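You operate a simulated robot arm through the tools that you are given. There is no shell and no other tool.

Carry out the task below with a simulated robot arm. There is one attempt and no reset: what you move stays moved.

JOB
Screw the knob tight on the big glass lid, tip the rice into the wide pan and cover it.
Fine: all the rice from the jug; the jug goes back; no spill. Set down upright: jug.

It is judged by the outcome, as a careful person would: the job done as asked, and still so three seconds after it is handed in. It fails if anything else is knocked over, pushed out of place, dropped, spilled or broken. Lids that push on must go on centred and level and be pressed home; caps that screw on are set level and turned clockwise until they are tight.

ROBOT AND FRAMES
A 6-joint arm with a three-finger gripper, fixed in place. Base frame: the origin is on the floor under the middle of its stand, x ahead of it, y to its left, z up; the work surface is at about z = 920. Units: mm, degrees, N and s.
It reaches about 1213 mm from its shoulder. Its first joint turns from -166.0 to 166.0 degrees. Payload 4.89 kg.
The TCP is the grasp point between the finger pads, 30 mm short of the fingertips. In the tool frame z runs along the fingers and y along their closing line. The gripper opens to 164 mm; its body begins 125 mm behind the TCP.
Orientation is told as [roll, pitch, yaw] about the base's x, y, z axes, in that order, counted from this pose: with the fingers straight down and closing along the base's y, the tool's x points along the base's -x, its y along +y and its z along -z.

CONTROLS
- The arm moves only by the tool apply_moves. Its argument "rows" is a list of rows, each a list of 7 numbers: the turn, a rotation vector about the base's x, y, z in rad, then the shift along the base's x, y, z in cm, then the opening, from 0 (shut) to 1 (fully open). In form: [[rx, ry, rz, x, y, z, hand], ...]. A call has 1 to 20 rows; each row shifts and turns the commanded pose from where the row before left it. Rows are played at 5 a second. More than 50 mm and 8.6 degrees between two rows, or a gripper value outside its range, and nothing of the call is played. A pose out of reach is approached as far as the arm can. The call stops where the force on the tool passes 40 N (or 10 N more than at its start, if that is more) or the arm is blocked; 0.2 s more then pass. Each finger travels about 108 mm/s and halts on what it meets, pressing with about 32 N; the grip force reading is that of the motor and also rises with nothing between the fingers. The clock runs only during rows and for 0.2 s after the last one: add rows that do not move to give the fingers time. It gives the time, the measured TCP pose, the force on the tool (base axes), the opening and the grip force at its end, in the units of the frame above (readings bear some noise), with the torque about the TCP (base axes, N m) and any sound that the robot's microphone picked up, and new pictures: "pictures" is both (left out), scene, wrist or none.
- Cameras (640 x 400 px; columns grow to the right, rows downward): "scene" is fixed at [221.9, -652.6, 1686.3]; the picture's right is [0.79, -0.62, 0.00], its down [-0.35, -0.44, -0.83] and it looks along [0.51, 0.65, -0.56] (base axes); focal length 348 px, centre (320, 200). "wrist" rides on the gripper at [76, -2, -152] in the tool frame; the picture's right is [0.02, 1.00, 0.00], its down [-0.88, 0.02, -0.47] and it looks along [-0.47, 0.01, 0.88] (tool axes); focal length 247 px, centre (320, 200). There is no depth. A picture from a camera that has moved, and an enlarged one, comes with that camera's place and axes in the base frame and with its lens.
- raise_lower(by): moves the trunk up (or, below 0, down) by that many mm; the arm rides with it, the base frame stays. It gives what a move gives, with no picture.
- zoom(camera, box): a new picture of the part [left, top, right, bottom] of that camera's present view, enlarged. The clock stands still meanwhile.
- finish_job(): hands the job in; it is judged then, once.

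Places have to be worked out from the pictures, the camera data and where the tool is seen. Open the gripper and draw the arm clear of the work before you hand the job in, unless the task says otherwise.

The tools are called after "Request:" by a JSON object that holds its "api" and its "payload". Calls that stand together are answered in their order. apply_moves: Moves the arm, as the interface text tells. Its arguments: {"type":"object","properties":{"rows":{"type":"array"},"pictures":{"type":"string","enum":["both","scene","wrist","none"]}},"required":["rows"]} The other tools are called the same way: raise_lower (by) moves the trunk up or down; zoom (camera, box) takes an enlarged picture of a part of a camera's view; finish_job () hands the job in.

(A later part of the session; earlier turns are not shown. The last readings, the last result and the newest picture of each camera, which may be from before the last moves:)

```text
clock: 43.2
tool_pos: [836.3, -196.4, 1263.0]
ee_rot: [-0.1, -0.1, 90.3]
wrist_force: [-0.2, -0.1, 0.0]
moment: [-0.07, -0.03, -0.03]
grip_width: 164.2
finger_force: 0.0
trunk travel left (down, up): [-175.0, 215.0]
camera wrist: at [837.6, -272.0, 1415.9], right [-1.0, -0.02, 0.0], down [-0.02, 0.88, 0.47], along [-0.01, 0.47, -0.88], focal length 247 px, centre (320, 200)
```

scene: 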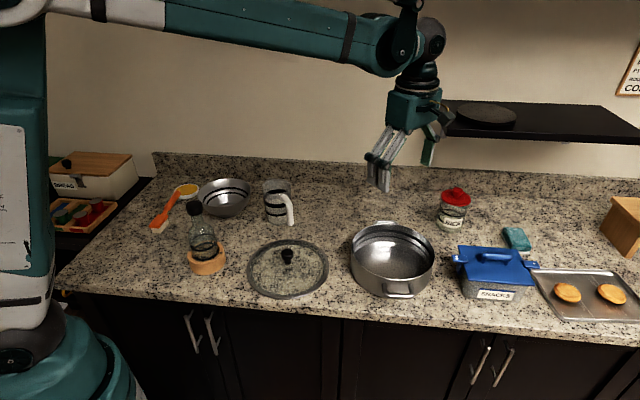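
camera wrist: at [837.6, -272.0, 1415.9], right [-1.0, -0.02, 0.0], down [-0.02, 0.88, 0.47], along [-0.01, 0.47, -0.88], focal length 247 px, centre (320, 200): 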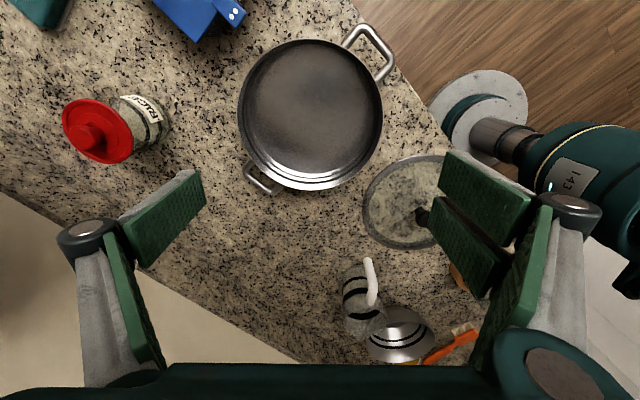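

I have a good top view of the pan from here. I'll enlarge it to get an accurate rim centre and size.

Request:
{"api": "zoom", "payload": {"camera": "wrist", "box": [220, 20, 400, 210]}}

Request:
{"api": "zoom", "payload": {"camera": "wrist", "box": [320, 230, 450, 370]}}

Request:
{"api": "zoom", "payload": {"camera": "scene", "box": [340, 210, 445, 305]}}

Request:
{"api": "zoom", "payload": {"camera": "scene", "box": [250, 165, 310, 235]}}

```text
2.11 times, centred on (310, 115) of wrist
camera zoom: at [837.6, -272.0, 1415.9], right [-1.0, -0.02, 0.0], down [-0.02, 0.88, 0.47], along [-0.01, 0.47, -0.88], focal length 520 px, centre (341, 379)
```

zoom: 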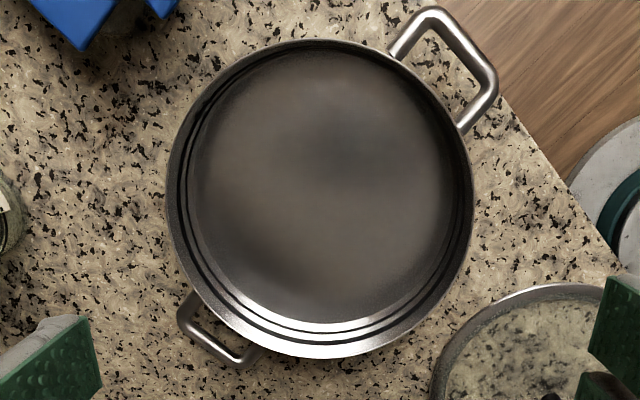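

```text
2.86 times, centred on (385, 300) of wrist
camera zoom: at [837.6, -272.0, 1415.9], right [-1.0, -0.02, 0.0], down [-0.02, 0.88, 0.47], along [-0.01, 0.47, -0.88], focal length 706 px, centre (134, -86)
```

zoom: 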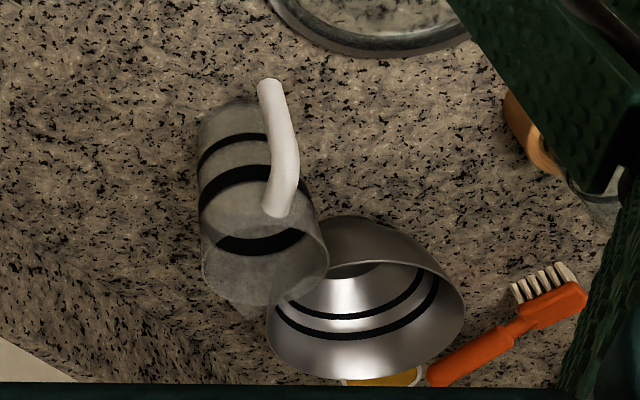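

```text
4.21 times, centred on (392, 258) of scene
camera zoom: at [221.9, -652.6, 1686.3], right [0.79, -0.62, 0.0], down [-0.35, -0.44, -0.83], along [0.51, 0.65, -0.56], focal length 1464 px, centre (15, -42)
```

zoom: 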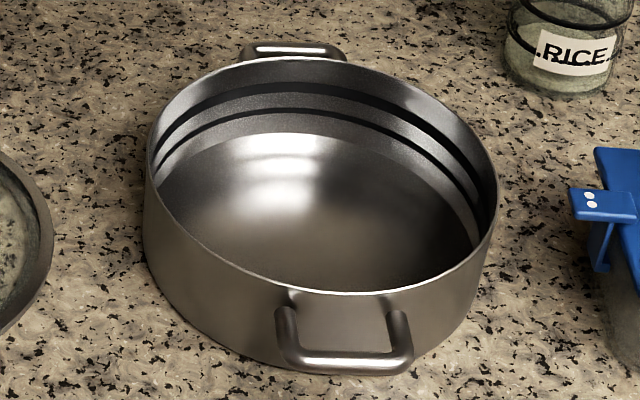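

```text
5.71 times, centred on (280, 200) of scene
camera zoom: at [221.9, -652.6, 1686.3], right [0.79, -0.62, 0.0], down [-0.35, -0.44, -0.83], along [0.51, 0.65, -0.56], focal length 1987 px, centre (549, 200)
```

zoom: 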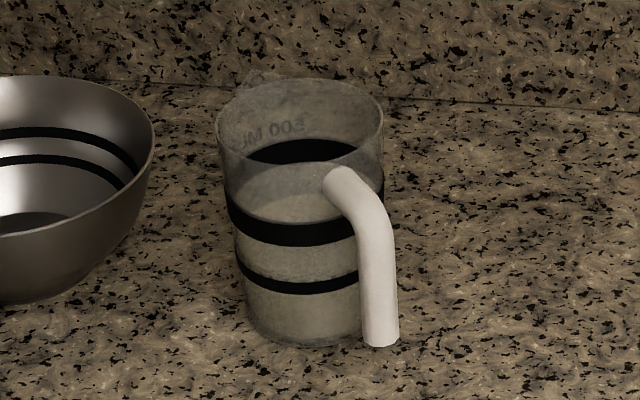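

The pan rim centre works out near (853, -189), with rim z about 993 and about 245 mm across. The jug is near (722, 227), its rim at about 1056, and its handle points to -y (bar near (716, 142)). Next I rehearse the pour tilt in the air, turning about base x until the fingers point towards -y.

Request:
{"api": "apply_moves", "payload": {"rows": [[-0.145, 0, 0, 0.1, 0, 0, 1], [-0.145, 0, 0, 0.1, 0, 0, 1], [-0.145, 0, 0, 0.1, 0, 0, 1], [-0.145, 0, 0, 0.1, 0, 0, 1], [-0.145, 0, 0, 0.1, 0, 0, 1], [-0.145, 0, 0, 0.1, 0, 0, 1], [-0.145, 0, 0, 0.1, 0, 0, 1], [-0.145, 0, 0, 0.1, 0, 0, 1], [-0.145, 0, 0, 0.1, 0, 0, 1], [-0.145, 0, 0, 0.1, 0, 0, 1], [-0.145, 0, 0, 0.1, 0, 0, 1]], "pictures": "both"}}

```text
clock: 45.6
tool_pos: [846.4, -195.9, 1263.8]
ee_rot: [178.7, 88.5, -91.4]
wrist_force: [-1.7, -0.5, 1.2]
moment: [0.09, 0.0, 0.17]
grip_width: 164.1
finger_force: 0.1
trunk travel left (down, up): [-175.0, 215.0]
camera wrist: at [846.8, -41.0, 1336.8], right [-1.0, 0.0, 0.02], down [-0.02, 0.45, -0.89], along [-0.01, -0.89, -0.45], focal length 247 px, centre (320, 200)
```

scene: 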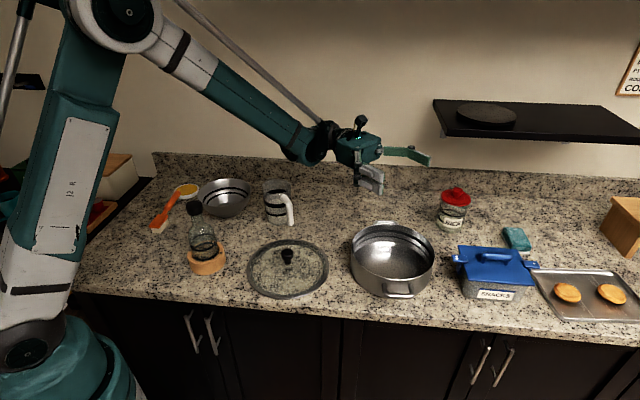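
wrist: 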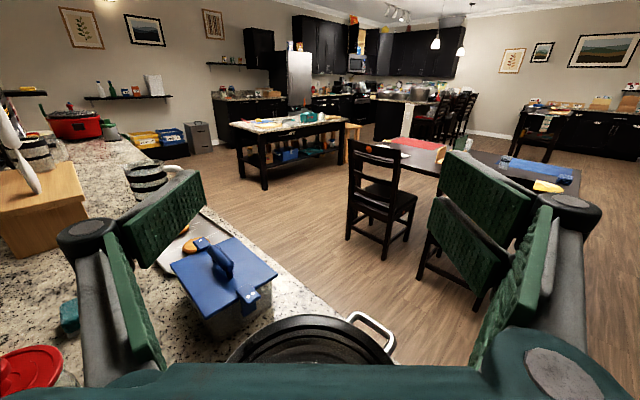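

That pose is reachable at z=1263. I'll test it at pouring height, z about 1110, with a little extra tilt.

Request:
{"api": "apply_moves", "payload": {"rows": [[0, 0, 0, 0, 0, -2.5, 1], [0, 0, 0, 0, 0, -2.5, 1], [0, 0, 0, 0, 0, -2.5, 1], [0, 0, 0, 0, 0, -2.5, 1], [0, 0, 0, 0, 0, -2.5, 1], [0, 0, 0, 0, 0, -2.5, 1], [-0.1, 0, 0, 0, 0, 0, 1], [-0.1, 0, 0, 0, 0, 0, 1]], "pictures": "both"}}

```text
clock: 47.4
tool_pos: [846.1, -195.3, 1113.2]
ee_rot: [179.9, 77.2, -90.1]
wrist_force: [-0.6, 0.2, -0.3]
moment: [0.03, -0.02, 0.07]
grip_width: 164.2
finger_force: 0.2
trunk travel left (down, up): [-175.0, 215.0]
camera wrist: at [848.0, -29.0, 1154.8], right [-1.0, 0.0, 0.02], down [-0.02, 0.27, -0.96], along [-0.01, -0.96, -0.26], focal length 247 px, centre (320, 200)
```

scene: 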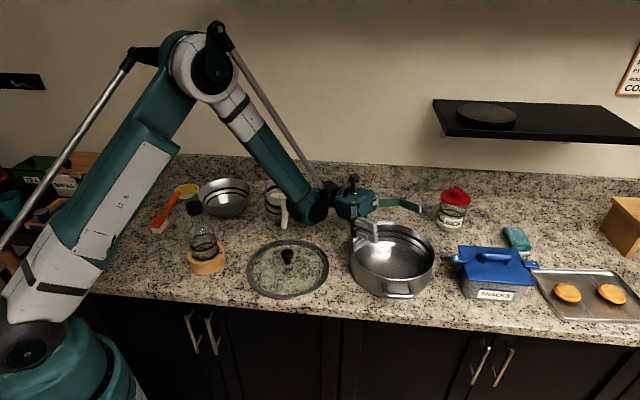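
wrist: 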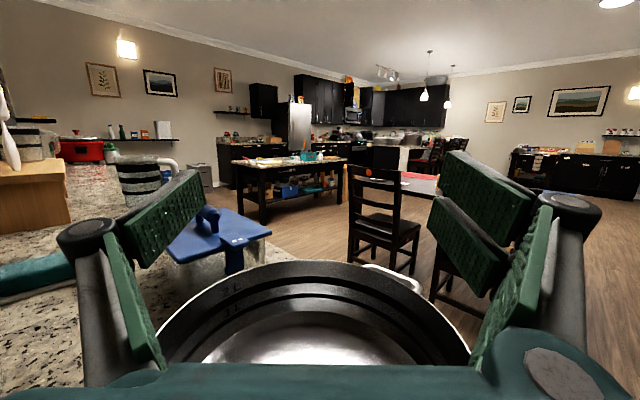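

The pour posture works at z=1113 with the fingers even past horizontal. Now I'll back up, raise, swing the tool to point towards +y and downward, and move to a pre-grasp position on the jug's handle side.

Request:
{"api": "apply_moves", "payload": {"rows": [[0, 0, 0, 0, 0, 3, 1], [0, 0, 0, 0, 0, 3, 1], [0, 0, 0, 0, 0, 3, 1], [0, 0, 0, 0, 0, 3, 1], [0, 0, 0, 0, 0, 3, 1], [0.1435, 0, 0, 0, 0, 0, 1], [0.1435, 0, 0, 0, 0, 0, 1], [0.1435, 0, 0, 0, 0, 0, 1], [0.1435, 0, 0, 0, 0, 0, 1], [0.1435, 0, 0, 0, 0, 0, 1], [0.1435, 0, 0, 0, 0, 0, 1], [0.1435, 0, 0, 0, 0, 0, 1], [0.1435, 0, 0, -0.7, 1, 0, 1], [0.1435, 0, 0, -0.7, 1, 0, 1], [0.1435, 0, 0, -0.7, 1, 0, 1], [0.1435, 0, 0, -0.7, 1, 0, 1], [0.1435, 0, 0, -0.7, 1, 0, 1], [0.1435, 0, 0, -0.7, 1, 0, 1]], "pictures": "none"}}

Request:
{"api": "apply_moves", "payload": {"rows": [[0.1435, 0, 0, -1, 3, 0, 1], [0.1435, 0, 0, -1, 3, 0, 1], [0.1435, 0, 0, -1, 3, 0, 1], [0.1435, 0, 0, -1, 3, 0, 1], [0.1435, 0, 0, -1, 3, 0, 1], [0, 0, 0, -1, 3, -1, 1], [0, 0, 0, -1, 3, -1, 1], [0, 0, 0, -1, 3, -1, 1]], "pictures": "both"}}

```text
clock: 51.2
tool_pos: [804.8, -133.4, 1261.6]
ee_rot: [0.0, -4.2, 90.1]
wrist_force: [0.3, 1.7, 0.5]
moment: [-0.11, 0.03, 0.01]
grip_width: 164.0
finger_force: 0.0
trunk travel left (down, up): [-175.0, 215.0]
```

```text
clock: 53.0
tool_pos: [725.2, 104.5, 1233.5]
ee_rot: [0.0, -45.2, 90.0]
wrist_force: [-0.6, -0.8, -0.3]
moment: [0.1, 0.01, 0.02]
grip_width: 164.1
finger_force: 0.1
trunk travel left (down, up): [-175.0, 215.0]
camera wrist: at [726.1, -57.3, 1287.0], right [-1.0, -0.02, -0.02], down [-0.02, 0.28, 0.96], along [-0.01, 0.96, -0.29], focal length 247 px, centre (320, 200)
```

scene: 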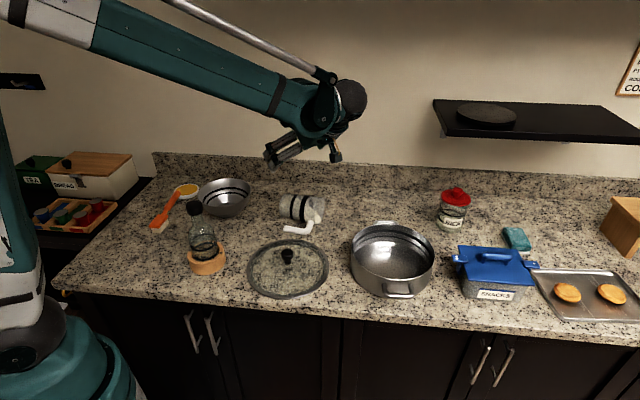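
wrist: 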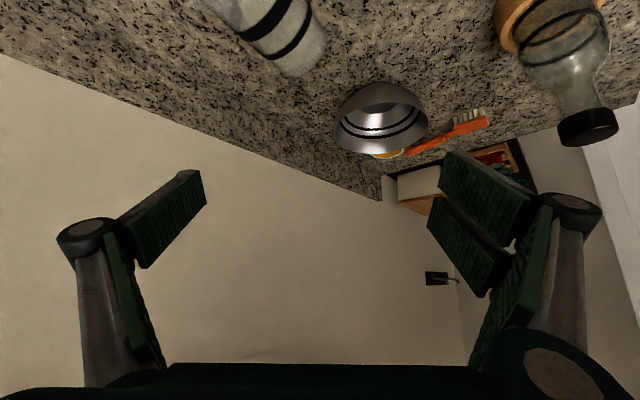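

The jug is now lying on its side in the scene picture. The arm must have touched it during the rehearsal at low height. I'll look closely before doing anything else.

Request:
{"api": "zoom", "payload": {"camera": "scene", "box": [240, 165, 360, 245]}}

Request:
{"api": "zoom", "payload": {"camera": "wrist", "box": [180, 0, 440, 170]}}

```text
5.00 times, centred on (300, 205) of scene
camera zoom: at [221.9, -652.6, 1686.3], right [0.79, -0.62, 0.0], down [-0.35, -0.44, -0.83], along [0.51, 0.65, -0.56], focal length 1739 px, centre (420, 175)
```

zoom: 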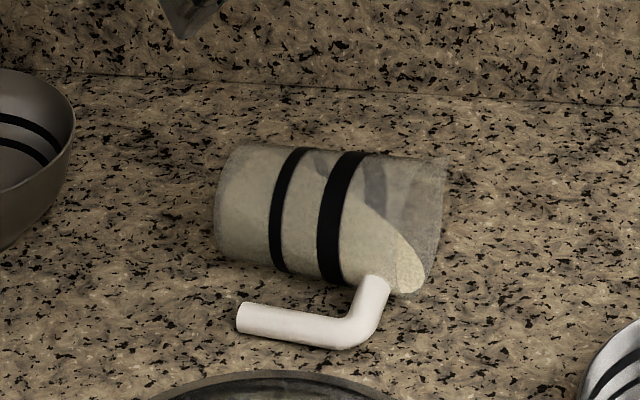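

```text
2.35 times, centred on (310, 85) of wrist
camera zoom: at [726.1, -57.3, 1287.0], right [-1.0, -0.02, -0.02], down [-0.02, 0.28, 0.96], along [-0.01, 0.96, -0.29], focal length 581 px, centre (344, 471)
```

zoom: 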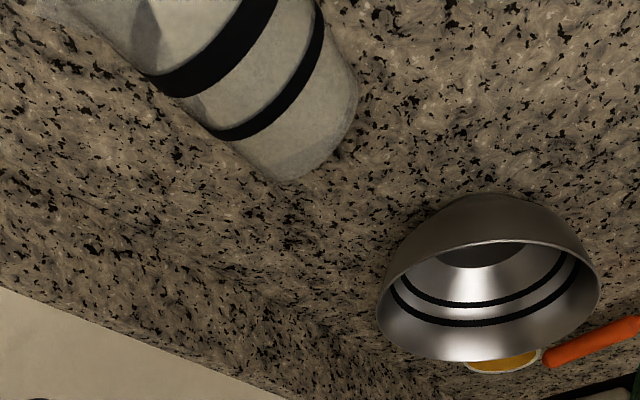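

The jug lies on its side with the mouth towards scene-right. The rice still looks heaped inside and I see no grains on the counter. I'll have to pick it up and right it without tipping the mouth down, so I'm moving the hand above it, tool down, for an accurate look.

Request:
{"api": "apply_moves", "payload": {"rows": [[-0.131, 0, 0, 1.0, 1.5, 0, 1], [-0.131, 0, 0, 1.0, 1.5, 0, 1], [-0.131, 0, 0, 1.0, 1.5, 0, 1], [-0.131, 0, 0, 1.0, 1.5, 0, 1], [-0.131, 0, 0, 1.0, 1.5, 0, 1], [-0.131, 0, 0, 1.0, 1.5, 0, 1], [0, 0, 0.14, 0, 0, 0, 1], [0, 0, 0.14, 0, 0, 0, 1], [0, 0, 0.14, 0, 0, 0, 1], [0, 0, 0.14, 0, 0, 0, 1]], "pictures": "both"}}

```text
clock: 55.2
tool_pos: [785.5, 194.9, 1233.7]
ee_rot: [0.0, -0.2, 122.3]
wrist_force: [0.5, 0.1, 0.5]
moment: [0.04, -0.02, 0.0]
grip_width: 164.0
finger_force: 0.1
trunk travel left (down, up): [-175.0, 215.0]
camera wrist: at [826.8, 131.7, 1386.4], right [-0.83, -0.55, 0.0], down [-0.49, 0.73, 0.47], along [-0.26, 0.4, -0.88], focal length 247 px, centre (320, 200)
```

scene: 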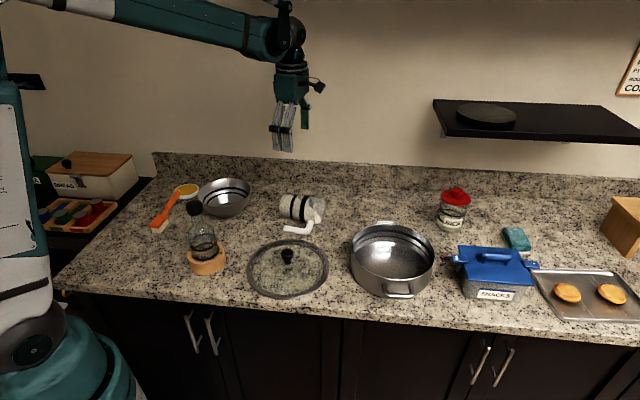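
wrist: 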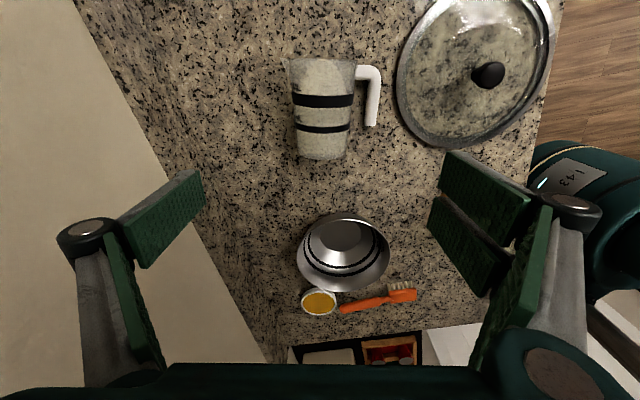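

The jug shows clearly from above. I'll enlarge it to measure its axis, its handle and where the rice lies.

Request:
{"api": "zoom", "payload": {"camera": "wrist", "box": [260, 40, 400, 180]}}

Request:
{"api": "zoom", "payload": {"camera": "scene", "box": [260, 175, 350, 245]}}

```text
2.86 times, centred on (330, 110) of wrist
camera zoom: at [826.8, 131.7, 1386.4], right [-0.83, -0.55, 0.0], down [-0.49, 0.73, 0.47], along [-0.26, 0.4, -0.88], focal length 706 px, centre (291, 457)
```

zoom: 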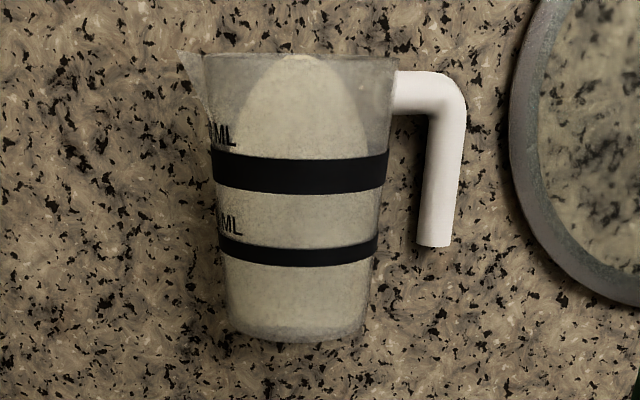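

```text
5.71 times, centred on (305, 210) of scene
camera zoom: at [221.9, -652.6, 1686.3], right [0.79, -0.62, 0.0], down [-0.35, -0.44, -0.83], along [0.51, 0.65, -0.56], focal length 1987 px, centre (406, 143)
```

zoom: 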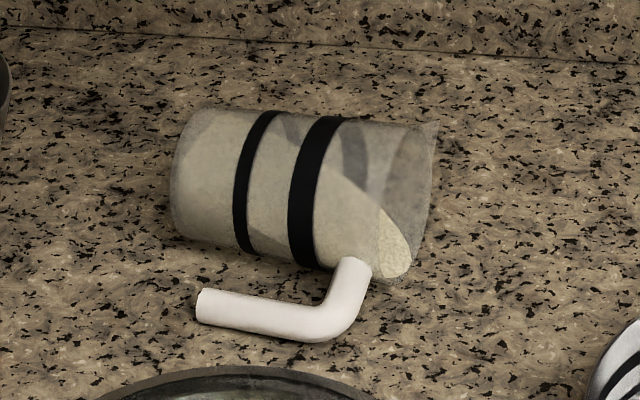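

No grains are visible outside, but the heap just reaches the lip, so the mouth must only move upward. The jug axis runs from the base at about (750, 245) to the mouth at about (831, 125), and the handle lies low on the robot side. I'll align the hand across the jug body, tilt it 15° towards the mouth side, and come down to just above it.

Request:
{"api": "apply_moves", "payload": {"rows": [[0, 0, 0.028, 0, 0, 0, 0.7], [0.1087, 0.073, 0, 0, 0, -3, 0.7], [0.1087, 0.073, 0, 0, 0, -3, 0.7], [0, 0, 0, 0, 0, -4, 0.7], [0, 0, 0, 0, 0, -4, 0.7], [0, 0, 0, 0, 0, -3, 0.7], [0, 0, 0, 0, 0, 0, 0.7]], "pictures": "both"}}

Request:
{"api": "zoom", "payload": {"camera": "wrist", "box": [180, 60, 460, 260]}}

Request:
{"api": "zoom", "payload": {"camera": "scene", "box": [250, 140, 360, 245]}}

```text
clock: 56.8
tool_pos: [783.8, 194.3, 1061.8]
ee_rot: [0.0, -15.1, 123.7]
wrist_force: [-0.3, 0.2, 0.5]
moment: [-0.02, 0.04, 0.0]
grip_width: 114.7
finger_force: 0.0
trunk travel left (down, up): [-175.0, 215.0]
camera wrist: at [847.4, 102.3, 1190.3], right [-0.82, -0.57, -0.01], down [-0.42, 0.59, 0.69], along [-0.39, 0.56, -0.73], focal length 247 px, centre (320, 200)
```

scene: 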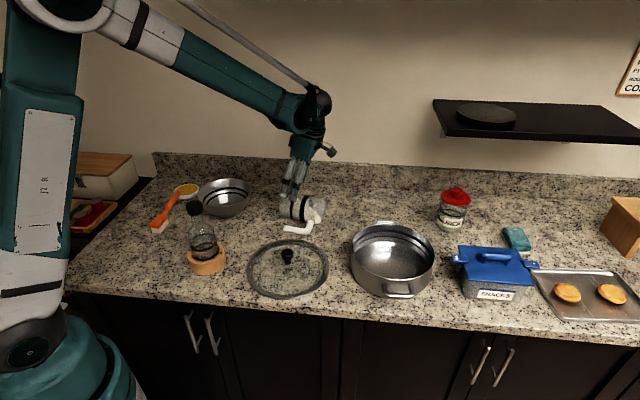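
wrist: 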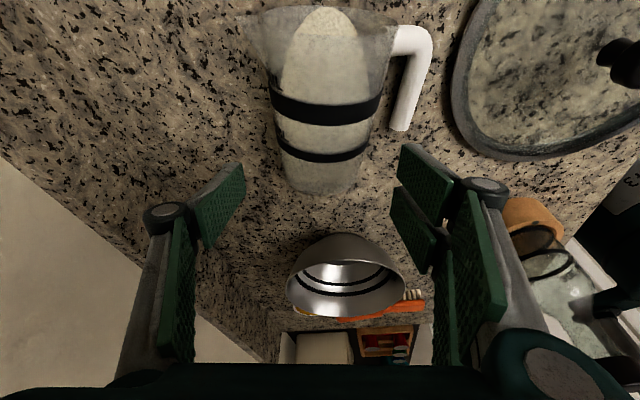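

```text
2.00 times, centred on (320, 160) of wrist
camera zoom: at [847.4, 102.3, 1190.3], right [-0.82, -0.57, -0.01], down [-0.42, 0.59, 0.69], along [-0.39, 0.56, -0.73], focal length 494 px, centre (320, 280)
```

zoom: 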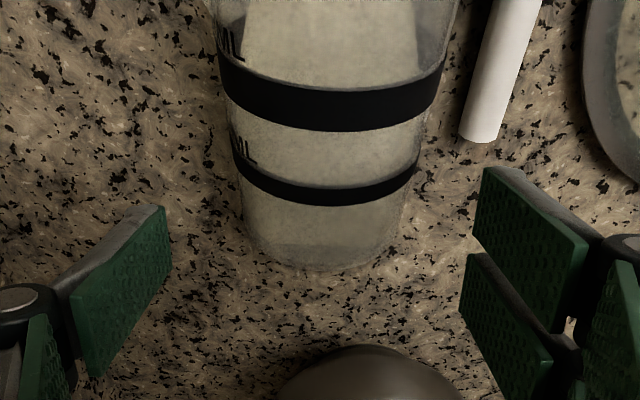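

```text
3.81 times, centred on (305, 192) of scene
camera zoom: at [221.9, -652.6, 1686.3], right [0.79, -0.62, 0.0], down [-0.35, -0.44, -0.83], along [0.51, 0.65, -0.56], focal length 1325 px, centre (377, 229)
```

zoom: 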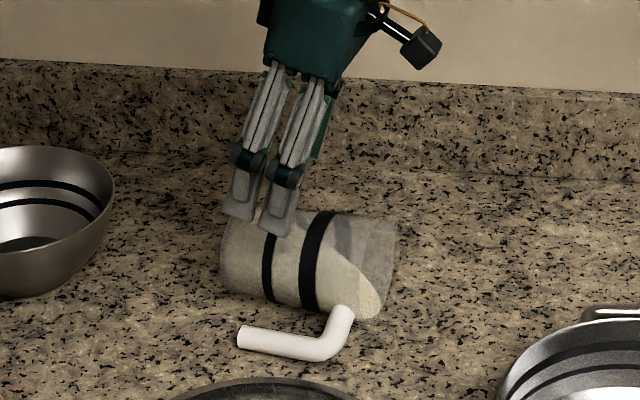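

The jug axis is centred between the fingers to within 2–3 mm, and at this opening the pair of fingers fits between the jug wall and the handle bar. I'll descend slowly to z≈978.

Request:
{"api": "apply_moves", "payload": {"rows": [[0, 0, 0, -0.12, -0.09, -2, 0.7], [0, 0, 0, 0, 0, -2, 0.7], [0, 0, 0, 0, 0, -1.5, 0.7], [0, 0, 0, 0, 0, -1, 0.7], [0, 0, 0, 0, 0, -1, 0.7], [0, 0, 0, 0, 0, -0.85, 0.7]], "pictures": "both"}}

Request:
{"api": "zoom", "payload": {"camera": "wrist", "box": [180, 60, 460, 260]}}

Request:
{"api": "zoom", "payload": {"camera": "scene", "box": [250, 140, 360, 245]}}

```text
clock: 58.2
tool_pos: [782.8, 194.8, 979.8]
ee_rot: [-0.1, -15.1, 123.7]
wrist_force: [0.1, 0.2, 0.0]
moment: [0.0, -0.04, -0.01]
grip_width: 114.8
finger_force: 0.1
trunk travel left (down, up): [-175.0, 215.0]
camera wrist: at [847.6, 100.7, 1107.8], right [-0.82, -0.57, -0.01], down [-0.42, 0.59, 0.69], along [-0.39, 0.56, -0.73], focal length 247 px, centre (320, 200)
```

scene: 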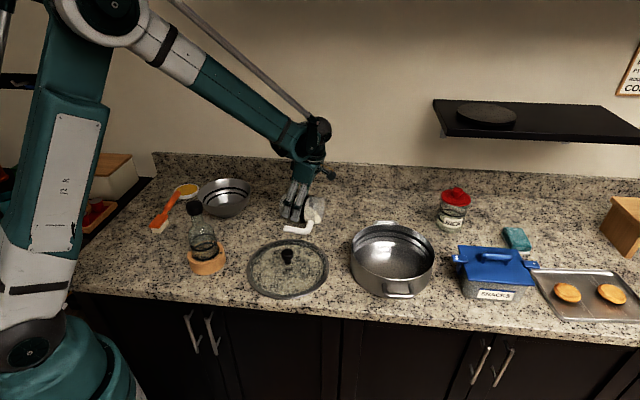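
wrist: 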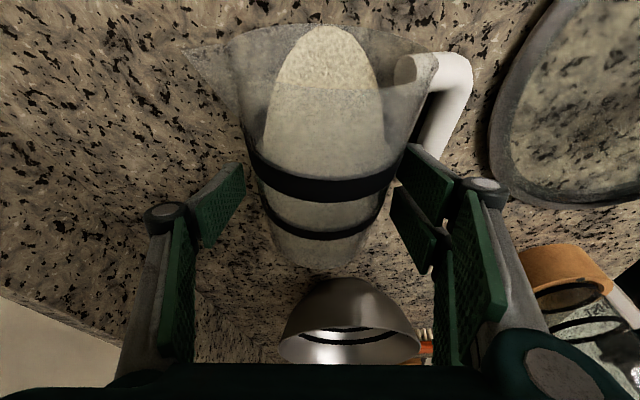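

```text
2.00 times, centred on (320, 160) of wrist
camera zoom: at [847.6, 100.7, 1107.8], right [-0.82, -0.57, -0.01], down [-0.42, 0.59, 0.69], along [-0.39, 0.56, -0.73], focal length 494 px, centre (320, 280)
```

zoom: 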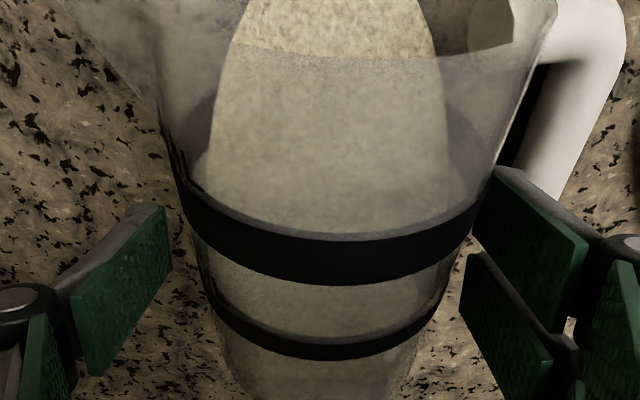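

```text
3.81 times, centred on (305, 192) of scene
camera zoom: at [221.9, -652.6, 1686.3], right [0.79, -0.62, 0.0], down [-0.35, -0.44, -0.83], along [0.51, 0.65, -0.56], focal length 1325 px, centre (377, 229)
```

zoom: 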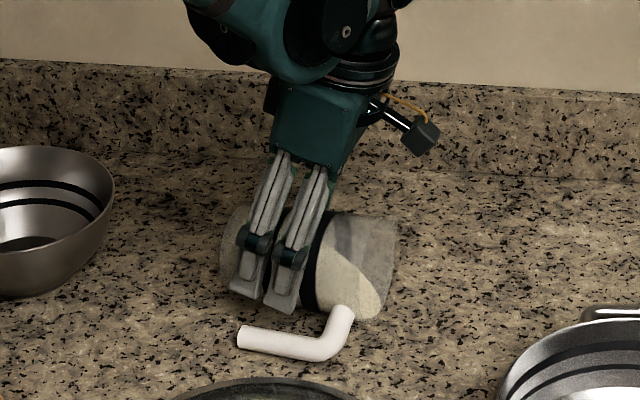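

The fingers straddle the jug body with no contact force. I'll close slowly so the jug isn't jolted.

Request:
{"api": "apply_moves", "payload": {"rows": [[0, 0, 0, 0, 0, 0, 0.67], [0, 0, 0, 0, 0, 0, 0.64], [0, 0, 0, 0, 0, 0, 0.62], [0, 0, 0, 0, 0, 0, 0.6], [0, 0, 0, 0, 0, 0, 0.58], [0, 0, 0, 0, 0, 0, 0.56], [0, 0, 0, 0, 0, 0, 0.54], [0, 0, 0, 0, 0, 0, 0.52], [0, 0, 0, 0, 0, 0, 0.5], [0, 0, 0, 0, 0, 0, 0.47], [0, 0, 0, 0, 0, 0, 0.44], [0, 0, 0, 0, 0, 0, 0.4], [0, 0, 0, 0, 0, 0, 0.4]], "pictures": "both"}}

Request:
{"api": "zoom", "payload": {"camera": "wrist", "box": [180, 20, 460, 260]}}

Request:
{"api": "zoom", "payload": {"camera": "scene", "box": [250, 140, 360, 245]}}

```text
clock: 61.0
tool_pos: [783.8, 194.0, 979.7]
ee_rot: [0.0, -15.1, 123.7]
wrist_force: [1.4, -0.9, 6.4]
moment: [-0.04, -0.11, -0.21]
grip_width: 91.5
finger_force: 31.5
trunk travel left (down, up): [-175.0, 215.0]
camera wrist: at [847.7, 100.7, 1108.1], right [-0.82, -0.57, -0.01], down [-0.42, 0.59, 0.69], along [-0.39, 0.56, -0.73], focal length 247 px, centre (320, 200)
```

scene: 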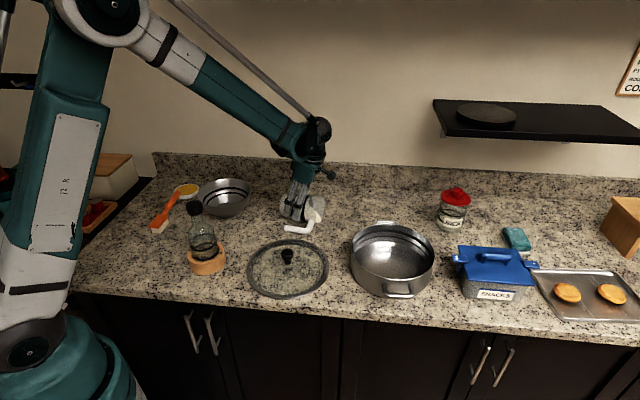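
wrist: 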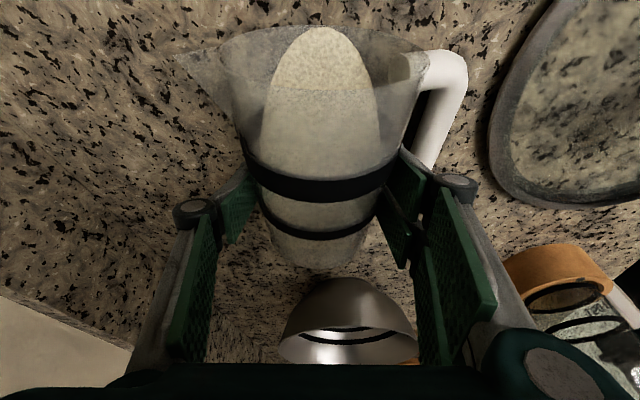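

```text
1.67 times, centred on (320, 140) of wrist
camera zoom: at [847.7, 100.7, 1108.1], right [-0.82, -0.57, -0.01], down [-0.42, 0.59, 0.69], along [-0.39, 0.56, -0.73], focal length 412 px, centre (320, 300)
```

zoom: 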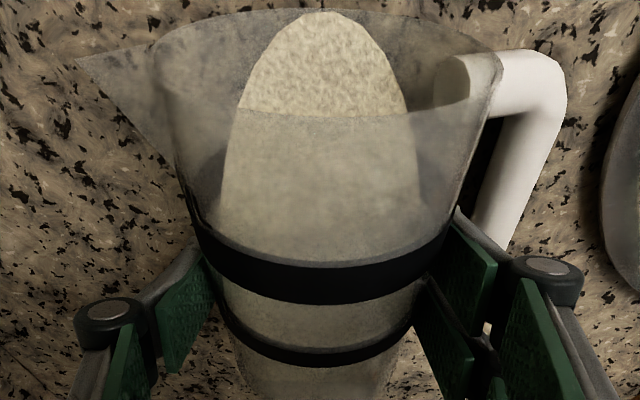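

```text
3.81 times, centred on (305, 192) of scene
camera zoom: at [221.9, -652.6, 1686.3], right [0.79, -0.62, 0.0], down [-0.35, -0.44, -0.83], along [0.51, 0.65, -0.56], focal length 1325 px, centre (377, 229)
```

zoom: 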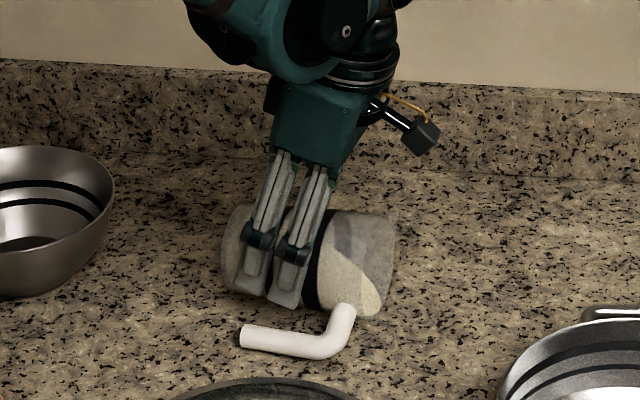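

The jug is held at 91.5 mm with 32 N and nothing spilled. I'll begin lifting while rotating the mouth upward from the first row, then check.

Request:
{"api": "apply_moves", "payload": {"rows": [[-0.0435, -0.0292, 0, 0, 0, 0.5, 0.4], [-0.0435, -0.0292, 0, 0, 0, 0.7, 0.4], [-0.0435, -0.0292, 0, 0, 0, 0.7, 0.4], [-0.083, -0.0558, 0, 0, 0, 1.0, 0.4], [-0.083, -0.0558, 0, 0, 0, 1.0, 0.4], [-0.083, -0.0558, 0, 0, 0, 1.0, 0.4]], "pictures": "both"}}

Request:
{"api": "zoom", "payload": {"camera": "scene", "box": [250, 140, 360, 245]}}

```text
clock: 62.4
tool_pos: [783.7, 192.6, 1028.9]
ee_rot: [0.0, 11.3, 123.7]
wrist_force: [1.3, -0.8, -4.0]
moment: [0.2, 0.13, -0.01]
grip_width: 91.6
finger_force: 32.1
trunk travel left (down, up): [-175.0, 215.0]
camera wrist: at [809.6, 155.5, 1193.8], right [-0.82, -0.57, 0.0], down [-0.55, 0.78, 0.29], along [-0.17, 0.24, -0.96], focal length 247 px, centre (320, 200)
```

scene: 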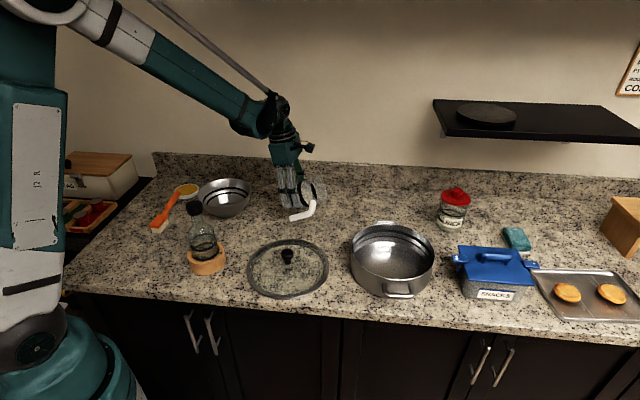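
wrist: 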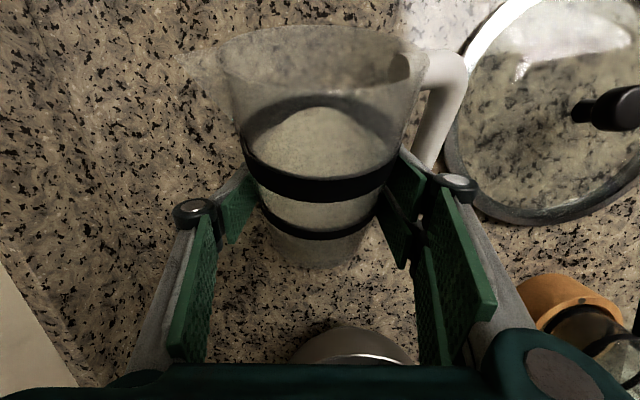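

```text
3.81 times, centred on (305, 192) of scene
camera zoom: at [221.9, -652.6, 1686.3], right [0.79, -0.62, 0.0], down [-0.35, -0.44, -0.83], along [0.51, 0.65, -0.56], focal length 1325 px, centre (377, 229)
```

zoom: 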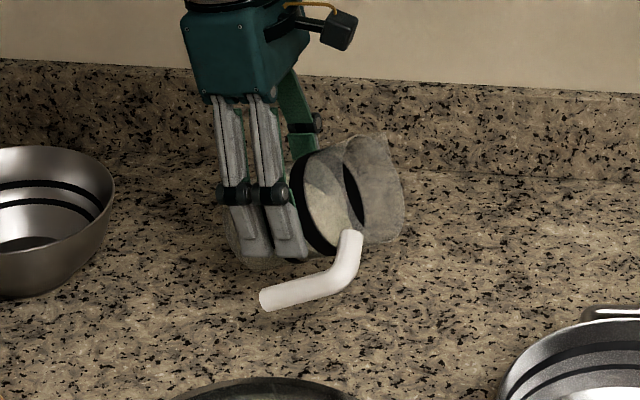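

The jug is up, the rice has slid back towards the base, and nothing was spilled. I'll continue rotating to upright, lifting slightly and moving away from the bowl towards free counter space.

Request:
{"api": "apply_moves", "payload": {"rows": [[-0.1087, -0.073, 0, 0.4, -0.4, 0.6, 0.4], [-0.1087, -0.073, 0, 0.4, -0.4, 0.6, 0.4], [-0.1087, -0.073, 0, 0.4, -0.4, 0.6, 0.4], [-0.1087, -0.073, 0, 0.4, -0.4, 0.6, 0.4], [-0.1087, -0.073, 0, 0.4, -0.4, 0.6, 0.4], [-0.1087, -0.073, 0, 0.4, -0.4, 0.4, 0.4], [-0.1087, -0.073, 0, 0.4, -0.4, 0.4, 0.4]], "pictures": "both"}}

Request:
{"api": "zoom", "payload": {"camera": "scene", "box": [240, 120, 370, 245]}}

```text
clock: 64.0
tool_pos: [813.1, 165.1, 1066.6]
ee_rot: [-0.3, 63.7, 123.6]
wrist_force: [-0.5, -1.1, -4.7]
moment: [0.21, 0.03, 0.12]
grip_width: 91.5
finger_force: 31.9
trunk travel left (down, up): [-175.0, 215.0]
camera wrist: at [755.9, 252.4, 1204.4], right [-0.82, -0.56, 0.02], down [-0.47, 0.67, -0.58], along [0.32, -0.49, -0.81], focal length 247 px, centre (320, 200)
```

scene: 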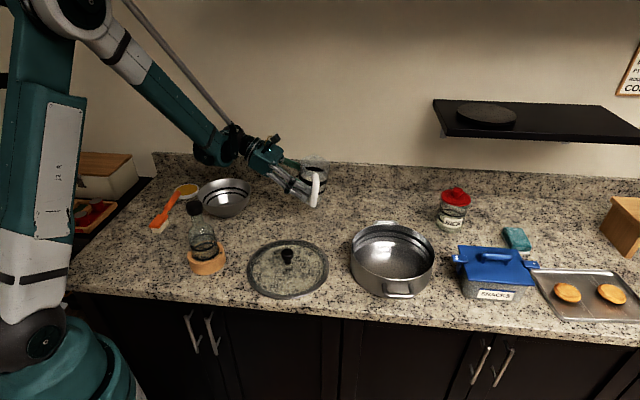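
wrist: 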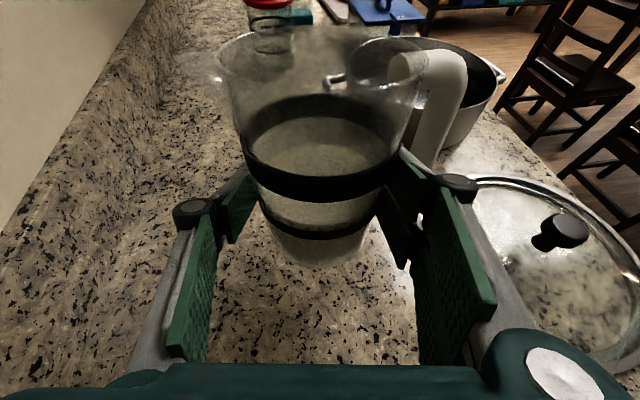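

```text
3.20 times, centred on (305, 182) of scene
camera zoom: at [221.9, -652.6, 1686.3], right [0.79, -0.62, 0.0], down [-0.35, -0.44, -0.83], along [0.51, 0.65, -0.56], focal length 1113 px, centre (368, 256)
```

zoom: 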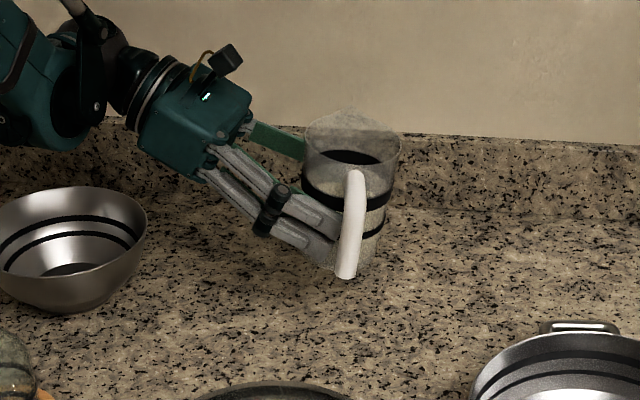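

The jug is nearly upright and steady in the grip. I'll bring it the last ~8° and shift it to free counter away from the bowl, then check that the rim is level before setting it down.

Request:
{"api": "apply_moves", "payload": {"rows": [[-0.0581, -0.039, 0, 1.0, -0.8, 0, 0.4], [-0.0581, -0.039, 0, 1.0, -0.8, 0, 0.4], [0, 0, 0, 1.5, -1.2, 0, 0.4], [0, 0, 0, 1.5, -1.2, 0, 0.4], [0, 0, 0, 1.0, -1.0, 0, 0.4], [0, 0, 0, 0, 0, 0, 0.4]], "pictures": "both"}}

Request:
{"api": "zoom", "payload": {"camera": "scene", "box": [260, 120, 390, 245]}}

```text
clock: 65.4
tool_pos: [874.5, 117.4, 1068.6]
ee_rot: [-0.2, 71.7, 123.5]
wrist_force: [-0.2, 0.0, -3.3]
moment: [0.11, 0.0, -0.03]
grip_width: 91.7
finger_force: 32.6
trunk travel left (down, up): [-175.0, 215.0]
camera wrist: at [807.1, 217.5, 1188.9], right [-0.83, -0.56, 0.02], down [-0.42, 0.59, -0.69], along [0.38, -0.58, -0.73], focal length 247 px, centre (320, 200)
```

scene: 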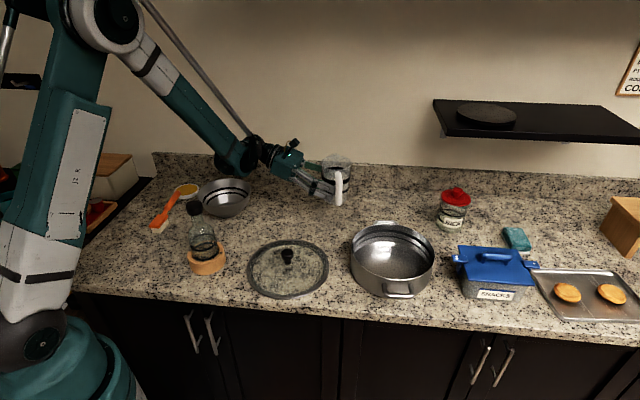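
wrist: 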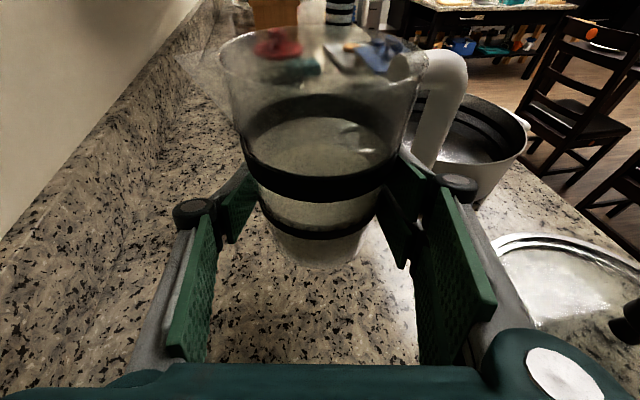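

```text
3.20 times, centred on (325, 182) of scene
camera zoom: at [221.9, -652.6, 1686.3], right [0.79, -0.62, 0.0], down [-0.35, -0.44, -0.83], along [0.51, 0.65, -0.56], focal length 1113 px, centre (304, 256)
```

zoom: 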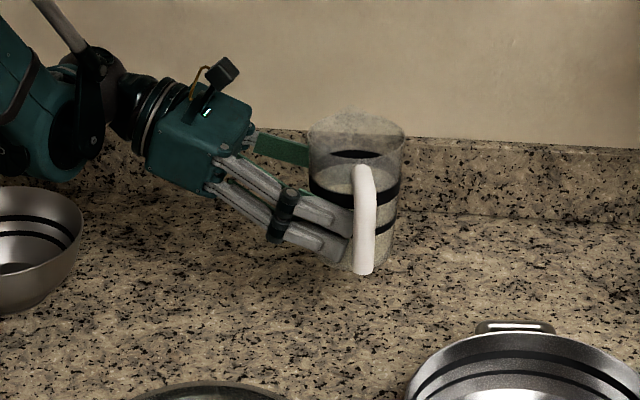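

The jug looks upright, and the rice sits low and level in it. I'll lower it over free counter near (883, 105) and feel for contact.

Request:
{"api": "apply_moves", "payload": {"rows": [[0, 0, 0, 0, 0, -2.5, 0.4], [0, 0, 0, 0, 0, -2.5, 0.4], [0, 0, 0, 0, 0, -1.5, 0.4], [0, 0, 0, 0, 0, -0.8, 0.4], [0, 0, 0, 0, 0, -0.4, 0.4], [0, 0, 0, 0, 0, 0, 0.4]], "pictures": "scene"}}

Request:
{"api": "zoom", "payload": {"camera": "scene", "box": [260, 120, 390, 245]}}

```text
clock: 66.8
tool_pos: [874.1, 115.3, 989.2]
ee_rot: [-0.3, 71.6, 123.5]
wrist_force: [0.6, 0.0, -3.7]
moment: [0.09, -0.03, -0.02]
grip_width: 91.3
finger_force: 31.7
trunk travel left (down, up): [-175.0, 215.0]
```

scene: 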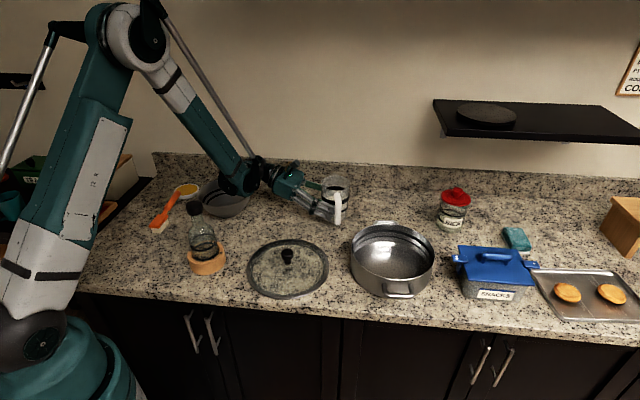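

```text
3.20 times, centred on (325, 182) of scene
camera zoom: at [221.9, -652.6, 1686.3], right [0.79, -0.62, 0.0], down [-0.35, -0.44, -0.83], along [0.51, 0.65, -0.56], focal length 1113 px, centre (304, 256)
```

zoom: 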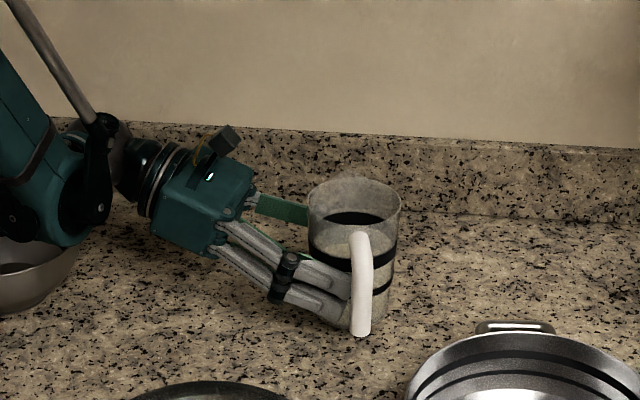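

The wrist passes near the bowl but the bowl hasn't moved. About 10 mm remains, so I'll lower in small steps and read the force.

Request:
{"api": "apply_moves", "payload": {"rows": [[0, 0, 0, 0, 0, -0.2, 0.4], [0, 0, 0, 0, 0, -0.2, 0.4], [0, 0, 0, 0, 0, -0.1, 0.4]], "pictures": "none"}}

Request:
{"api": "apply_moves", "payload": {"rows": [[0, 0, 0, 0, 0, -0.15, 0.4], [0, 0, 0, 0, 0, -0.15, 0.4]], "pictures": "none"}}

```text
clock: 67.6
tool_pos: [871.6, 116.2, 984.7]
ee_rot: [-0.3, 71.5, 123.5]
wrist_force: [-0.4, 0.6, -4.0]
moment: [0.09, -0.02, -0.01]
grip_width: 91.2
finger_force: 32.1
trunk travel left (down, up): [-175.0, 215.0]
```

```text
clock: 68.2
tool_pos: [872.6, 115.5, 982.9]
ee_rot: [-0.4, 71.6, 123.5]
wrist_force: [0.0, -0.2, -3.9]
moment: [0.11, -0.01, 0.01]
grip_width: 91.5
finger_force: 32.1
trunk travel left (down, up): [-175.0, 215.0]
```

No contact yet, so I'll continue in 1 mm steps.

Request:
{"api": "apply_moves", "payload": {"rows": [[0, 0, 0, 0, 0, -0.1, 0.4], [0, 0, 0, 0, 0, -0.1, 0.4]], "pictures": "none"}}

Request:
{"api": "apply_moves", "payload": {"rows": [[0, 0, 0, 0, 0, -0.1, 0.4], [0, 0, 0, 0, 0, -0.1, 0.4]], "pictures": "none"}}

```text
clock: 68.8
tool_pos: [871.7, 116.6, 981.1]
ee_rot: [-0.4, 71.5, 123.5]
wrist_force: [-0.4, -0.4, -2.8]
moment: [0.1, 0.0, 0.01]
grip_width: 91.2
finger_force: 31.9
trunk travel left (down, up): [-175.0, 215.0]
```

```text
clock: 69.4
tool_pos: [870.7, 115.9, 977.9]
ee_rot: [-0.4, 71.6, 123.6]
wrist_force: [0.1, -0.4, -4.5]
moment: [0.12, 0.03, 0.05]
grip_width: 91.2
finger_force: 32.2
trunk travel left (down, up): [-175.0, 215.0]
```

There's still no contact at z≈978. I'll check the gap visually.

Request:
{"api": "zoom", "payload": {"camera": "scene", "box": [290, 160, 380, 240]}}

Request:
{"api": "apply_moves", "payload": {"rows": [[0, 0, 0, 0, 0, -0.1, 0.4], [0, 0, 0, 0, 0, -0.1, 0.4]], "pictures": "none"}}

Request:
{"api": "apply_moves", "payload": {"rows": [[0, 0, 0, 0, 0, -0.1, 0.4], [0, 0, 0, 0, 0, -0.1, 0.4]], "pictures": "none"}}

```text
5.00 times, centred on (335, 200) of scene
camera zoom: at [221.9, -652.6, 1686.3], right [0.79, -0.62, 0.0], down [-0.35, -0.44, -0.83], along [0.51, 0.65, -0.56], focal length 1739 px, centre (245, 200)
```

zoom: 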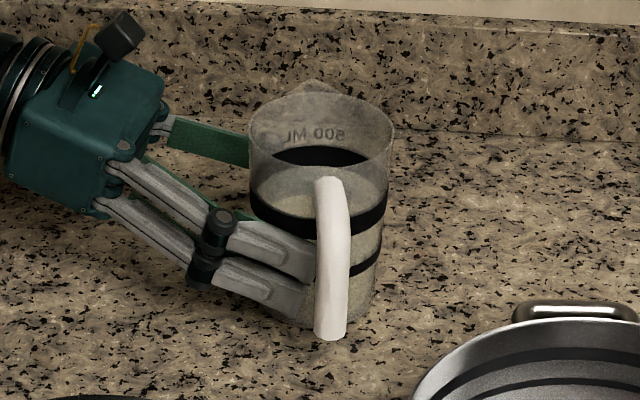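

```text
clock: 70.0
tool_pos: [871.5, 115.4, 976.2]
ee_rot: [-0.4, 71.8, 123.4]
wrist_force: [4.0, -0.3, 8.5]
moment: [-0.11, -0.73, 0.03]
grip_width: 91.3
finger_force: 32.4
trunk travel left (down, up): [-175.0, 215.0]
```

```text
clock: 70.6
tool_pos: [871.6, 116.6, 975.1]
ee_rot: [-0.4, 71.7, 123.4]
wrist_force: [0.0, 2.3, 18.4]
moment: [0.02, -0.65, 0.07]
grip_width: 91.2
finger_force: 31.6
trunk travel left (down, up): [-175.0, 215.0]
```

The base has touched down. I'll ease off about 1 mm, then open slowly so the jug settles flat without a jolt.

Request:
{"api": "apply_moves", "payload": {"rows": [[0, 0, 0, 0, 0, 0.12, 0.4], [0, 0, 0, 0, 0, 0, 0.52], [0, 0, 0, 0, 0, 0, 0.55], [0, 0, 0, 0, 0, 0, 0.57], [0, 0, 0, 0, 0, 0, 0.59], [0, 0, 0, 0, 0, 0, 0.61], [0, 0, 0, 0, 0, 0, 0.63], [0, 0, 0, 0, 0, 0, 0.65]], "pictures": "both"}}

Request:
{"api": "zoom", "payload": {"camera": "scene", "box": [290, 160, 380, 240]}}

Request:
{"api": "zoom", "payload": {"camera": "wrist", "box": [160, 10, 500, 280]}}

```text
clock: 72.4
tool_pos: [871.0, 115.5, 974.5]
ee_rot: [-0.4, 71.5, 123.5]
wrist_force: [0.0, 0.7, -0.4]
moment: [-0.02, 0.01, 0.0]
grip_width: 106.6
finger_force: 0.0
trunk travel left (down, up): [-175.0, 215.0]
camera wrist: at [805.2, 217.0, 1096.7], right [-0.83, -0.56, 0.02], down [-0.42, 0.59, -0.69], along [0.38, -0.58, -0.73], focal length 247 px, centre (320, 200)
```

scene: 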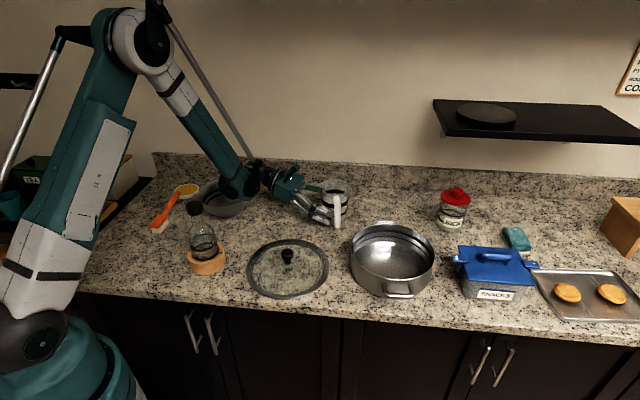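
wrist: 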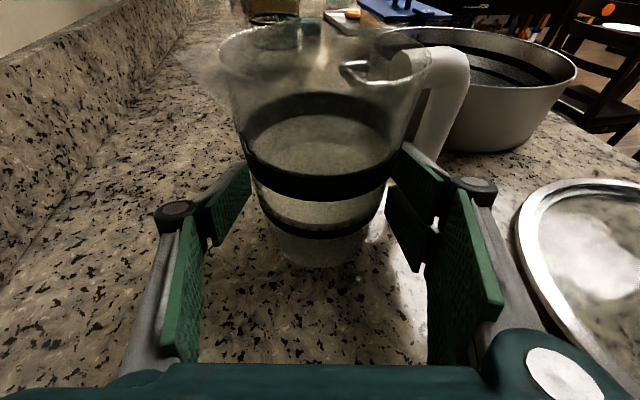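

```text
5.00 times, centred on (335, 200) of scene
camera zoom: at [221.9, -652.6, 1686.3], right [0.79, -0.62, 0.0], down [-0.35, -0.44, -0.83], along [0.51, 0.65, -0.56], focal length 1739 px, centre (245, 200)
```

zoom: 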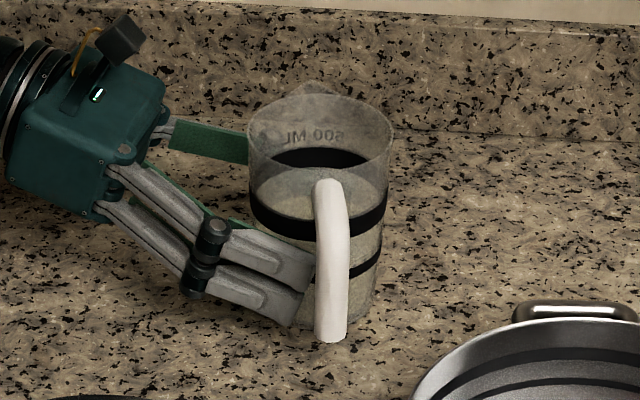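

```text
1.48 times, centred on (330, 145) of wrist
camera zoom: at [805.2, 217.0, 1096.7], right [-0.83, -0.56, 0.02], down [-0.42, 0.59, -0.69], along [0.38, -0.58, -0.73], focal length 366 px, centre (305, 282)
```

zoom: 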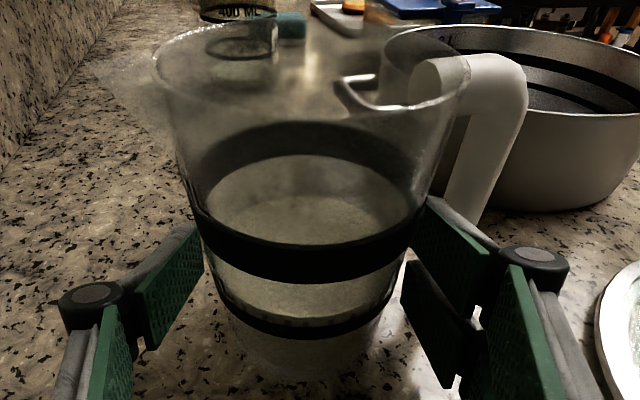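

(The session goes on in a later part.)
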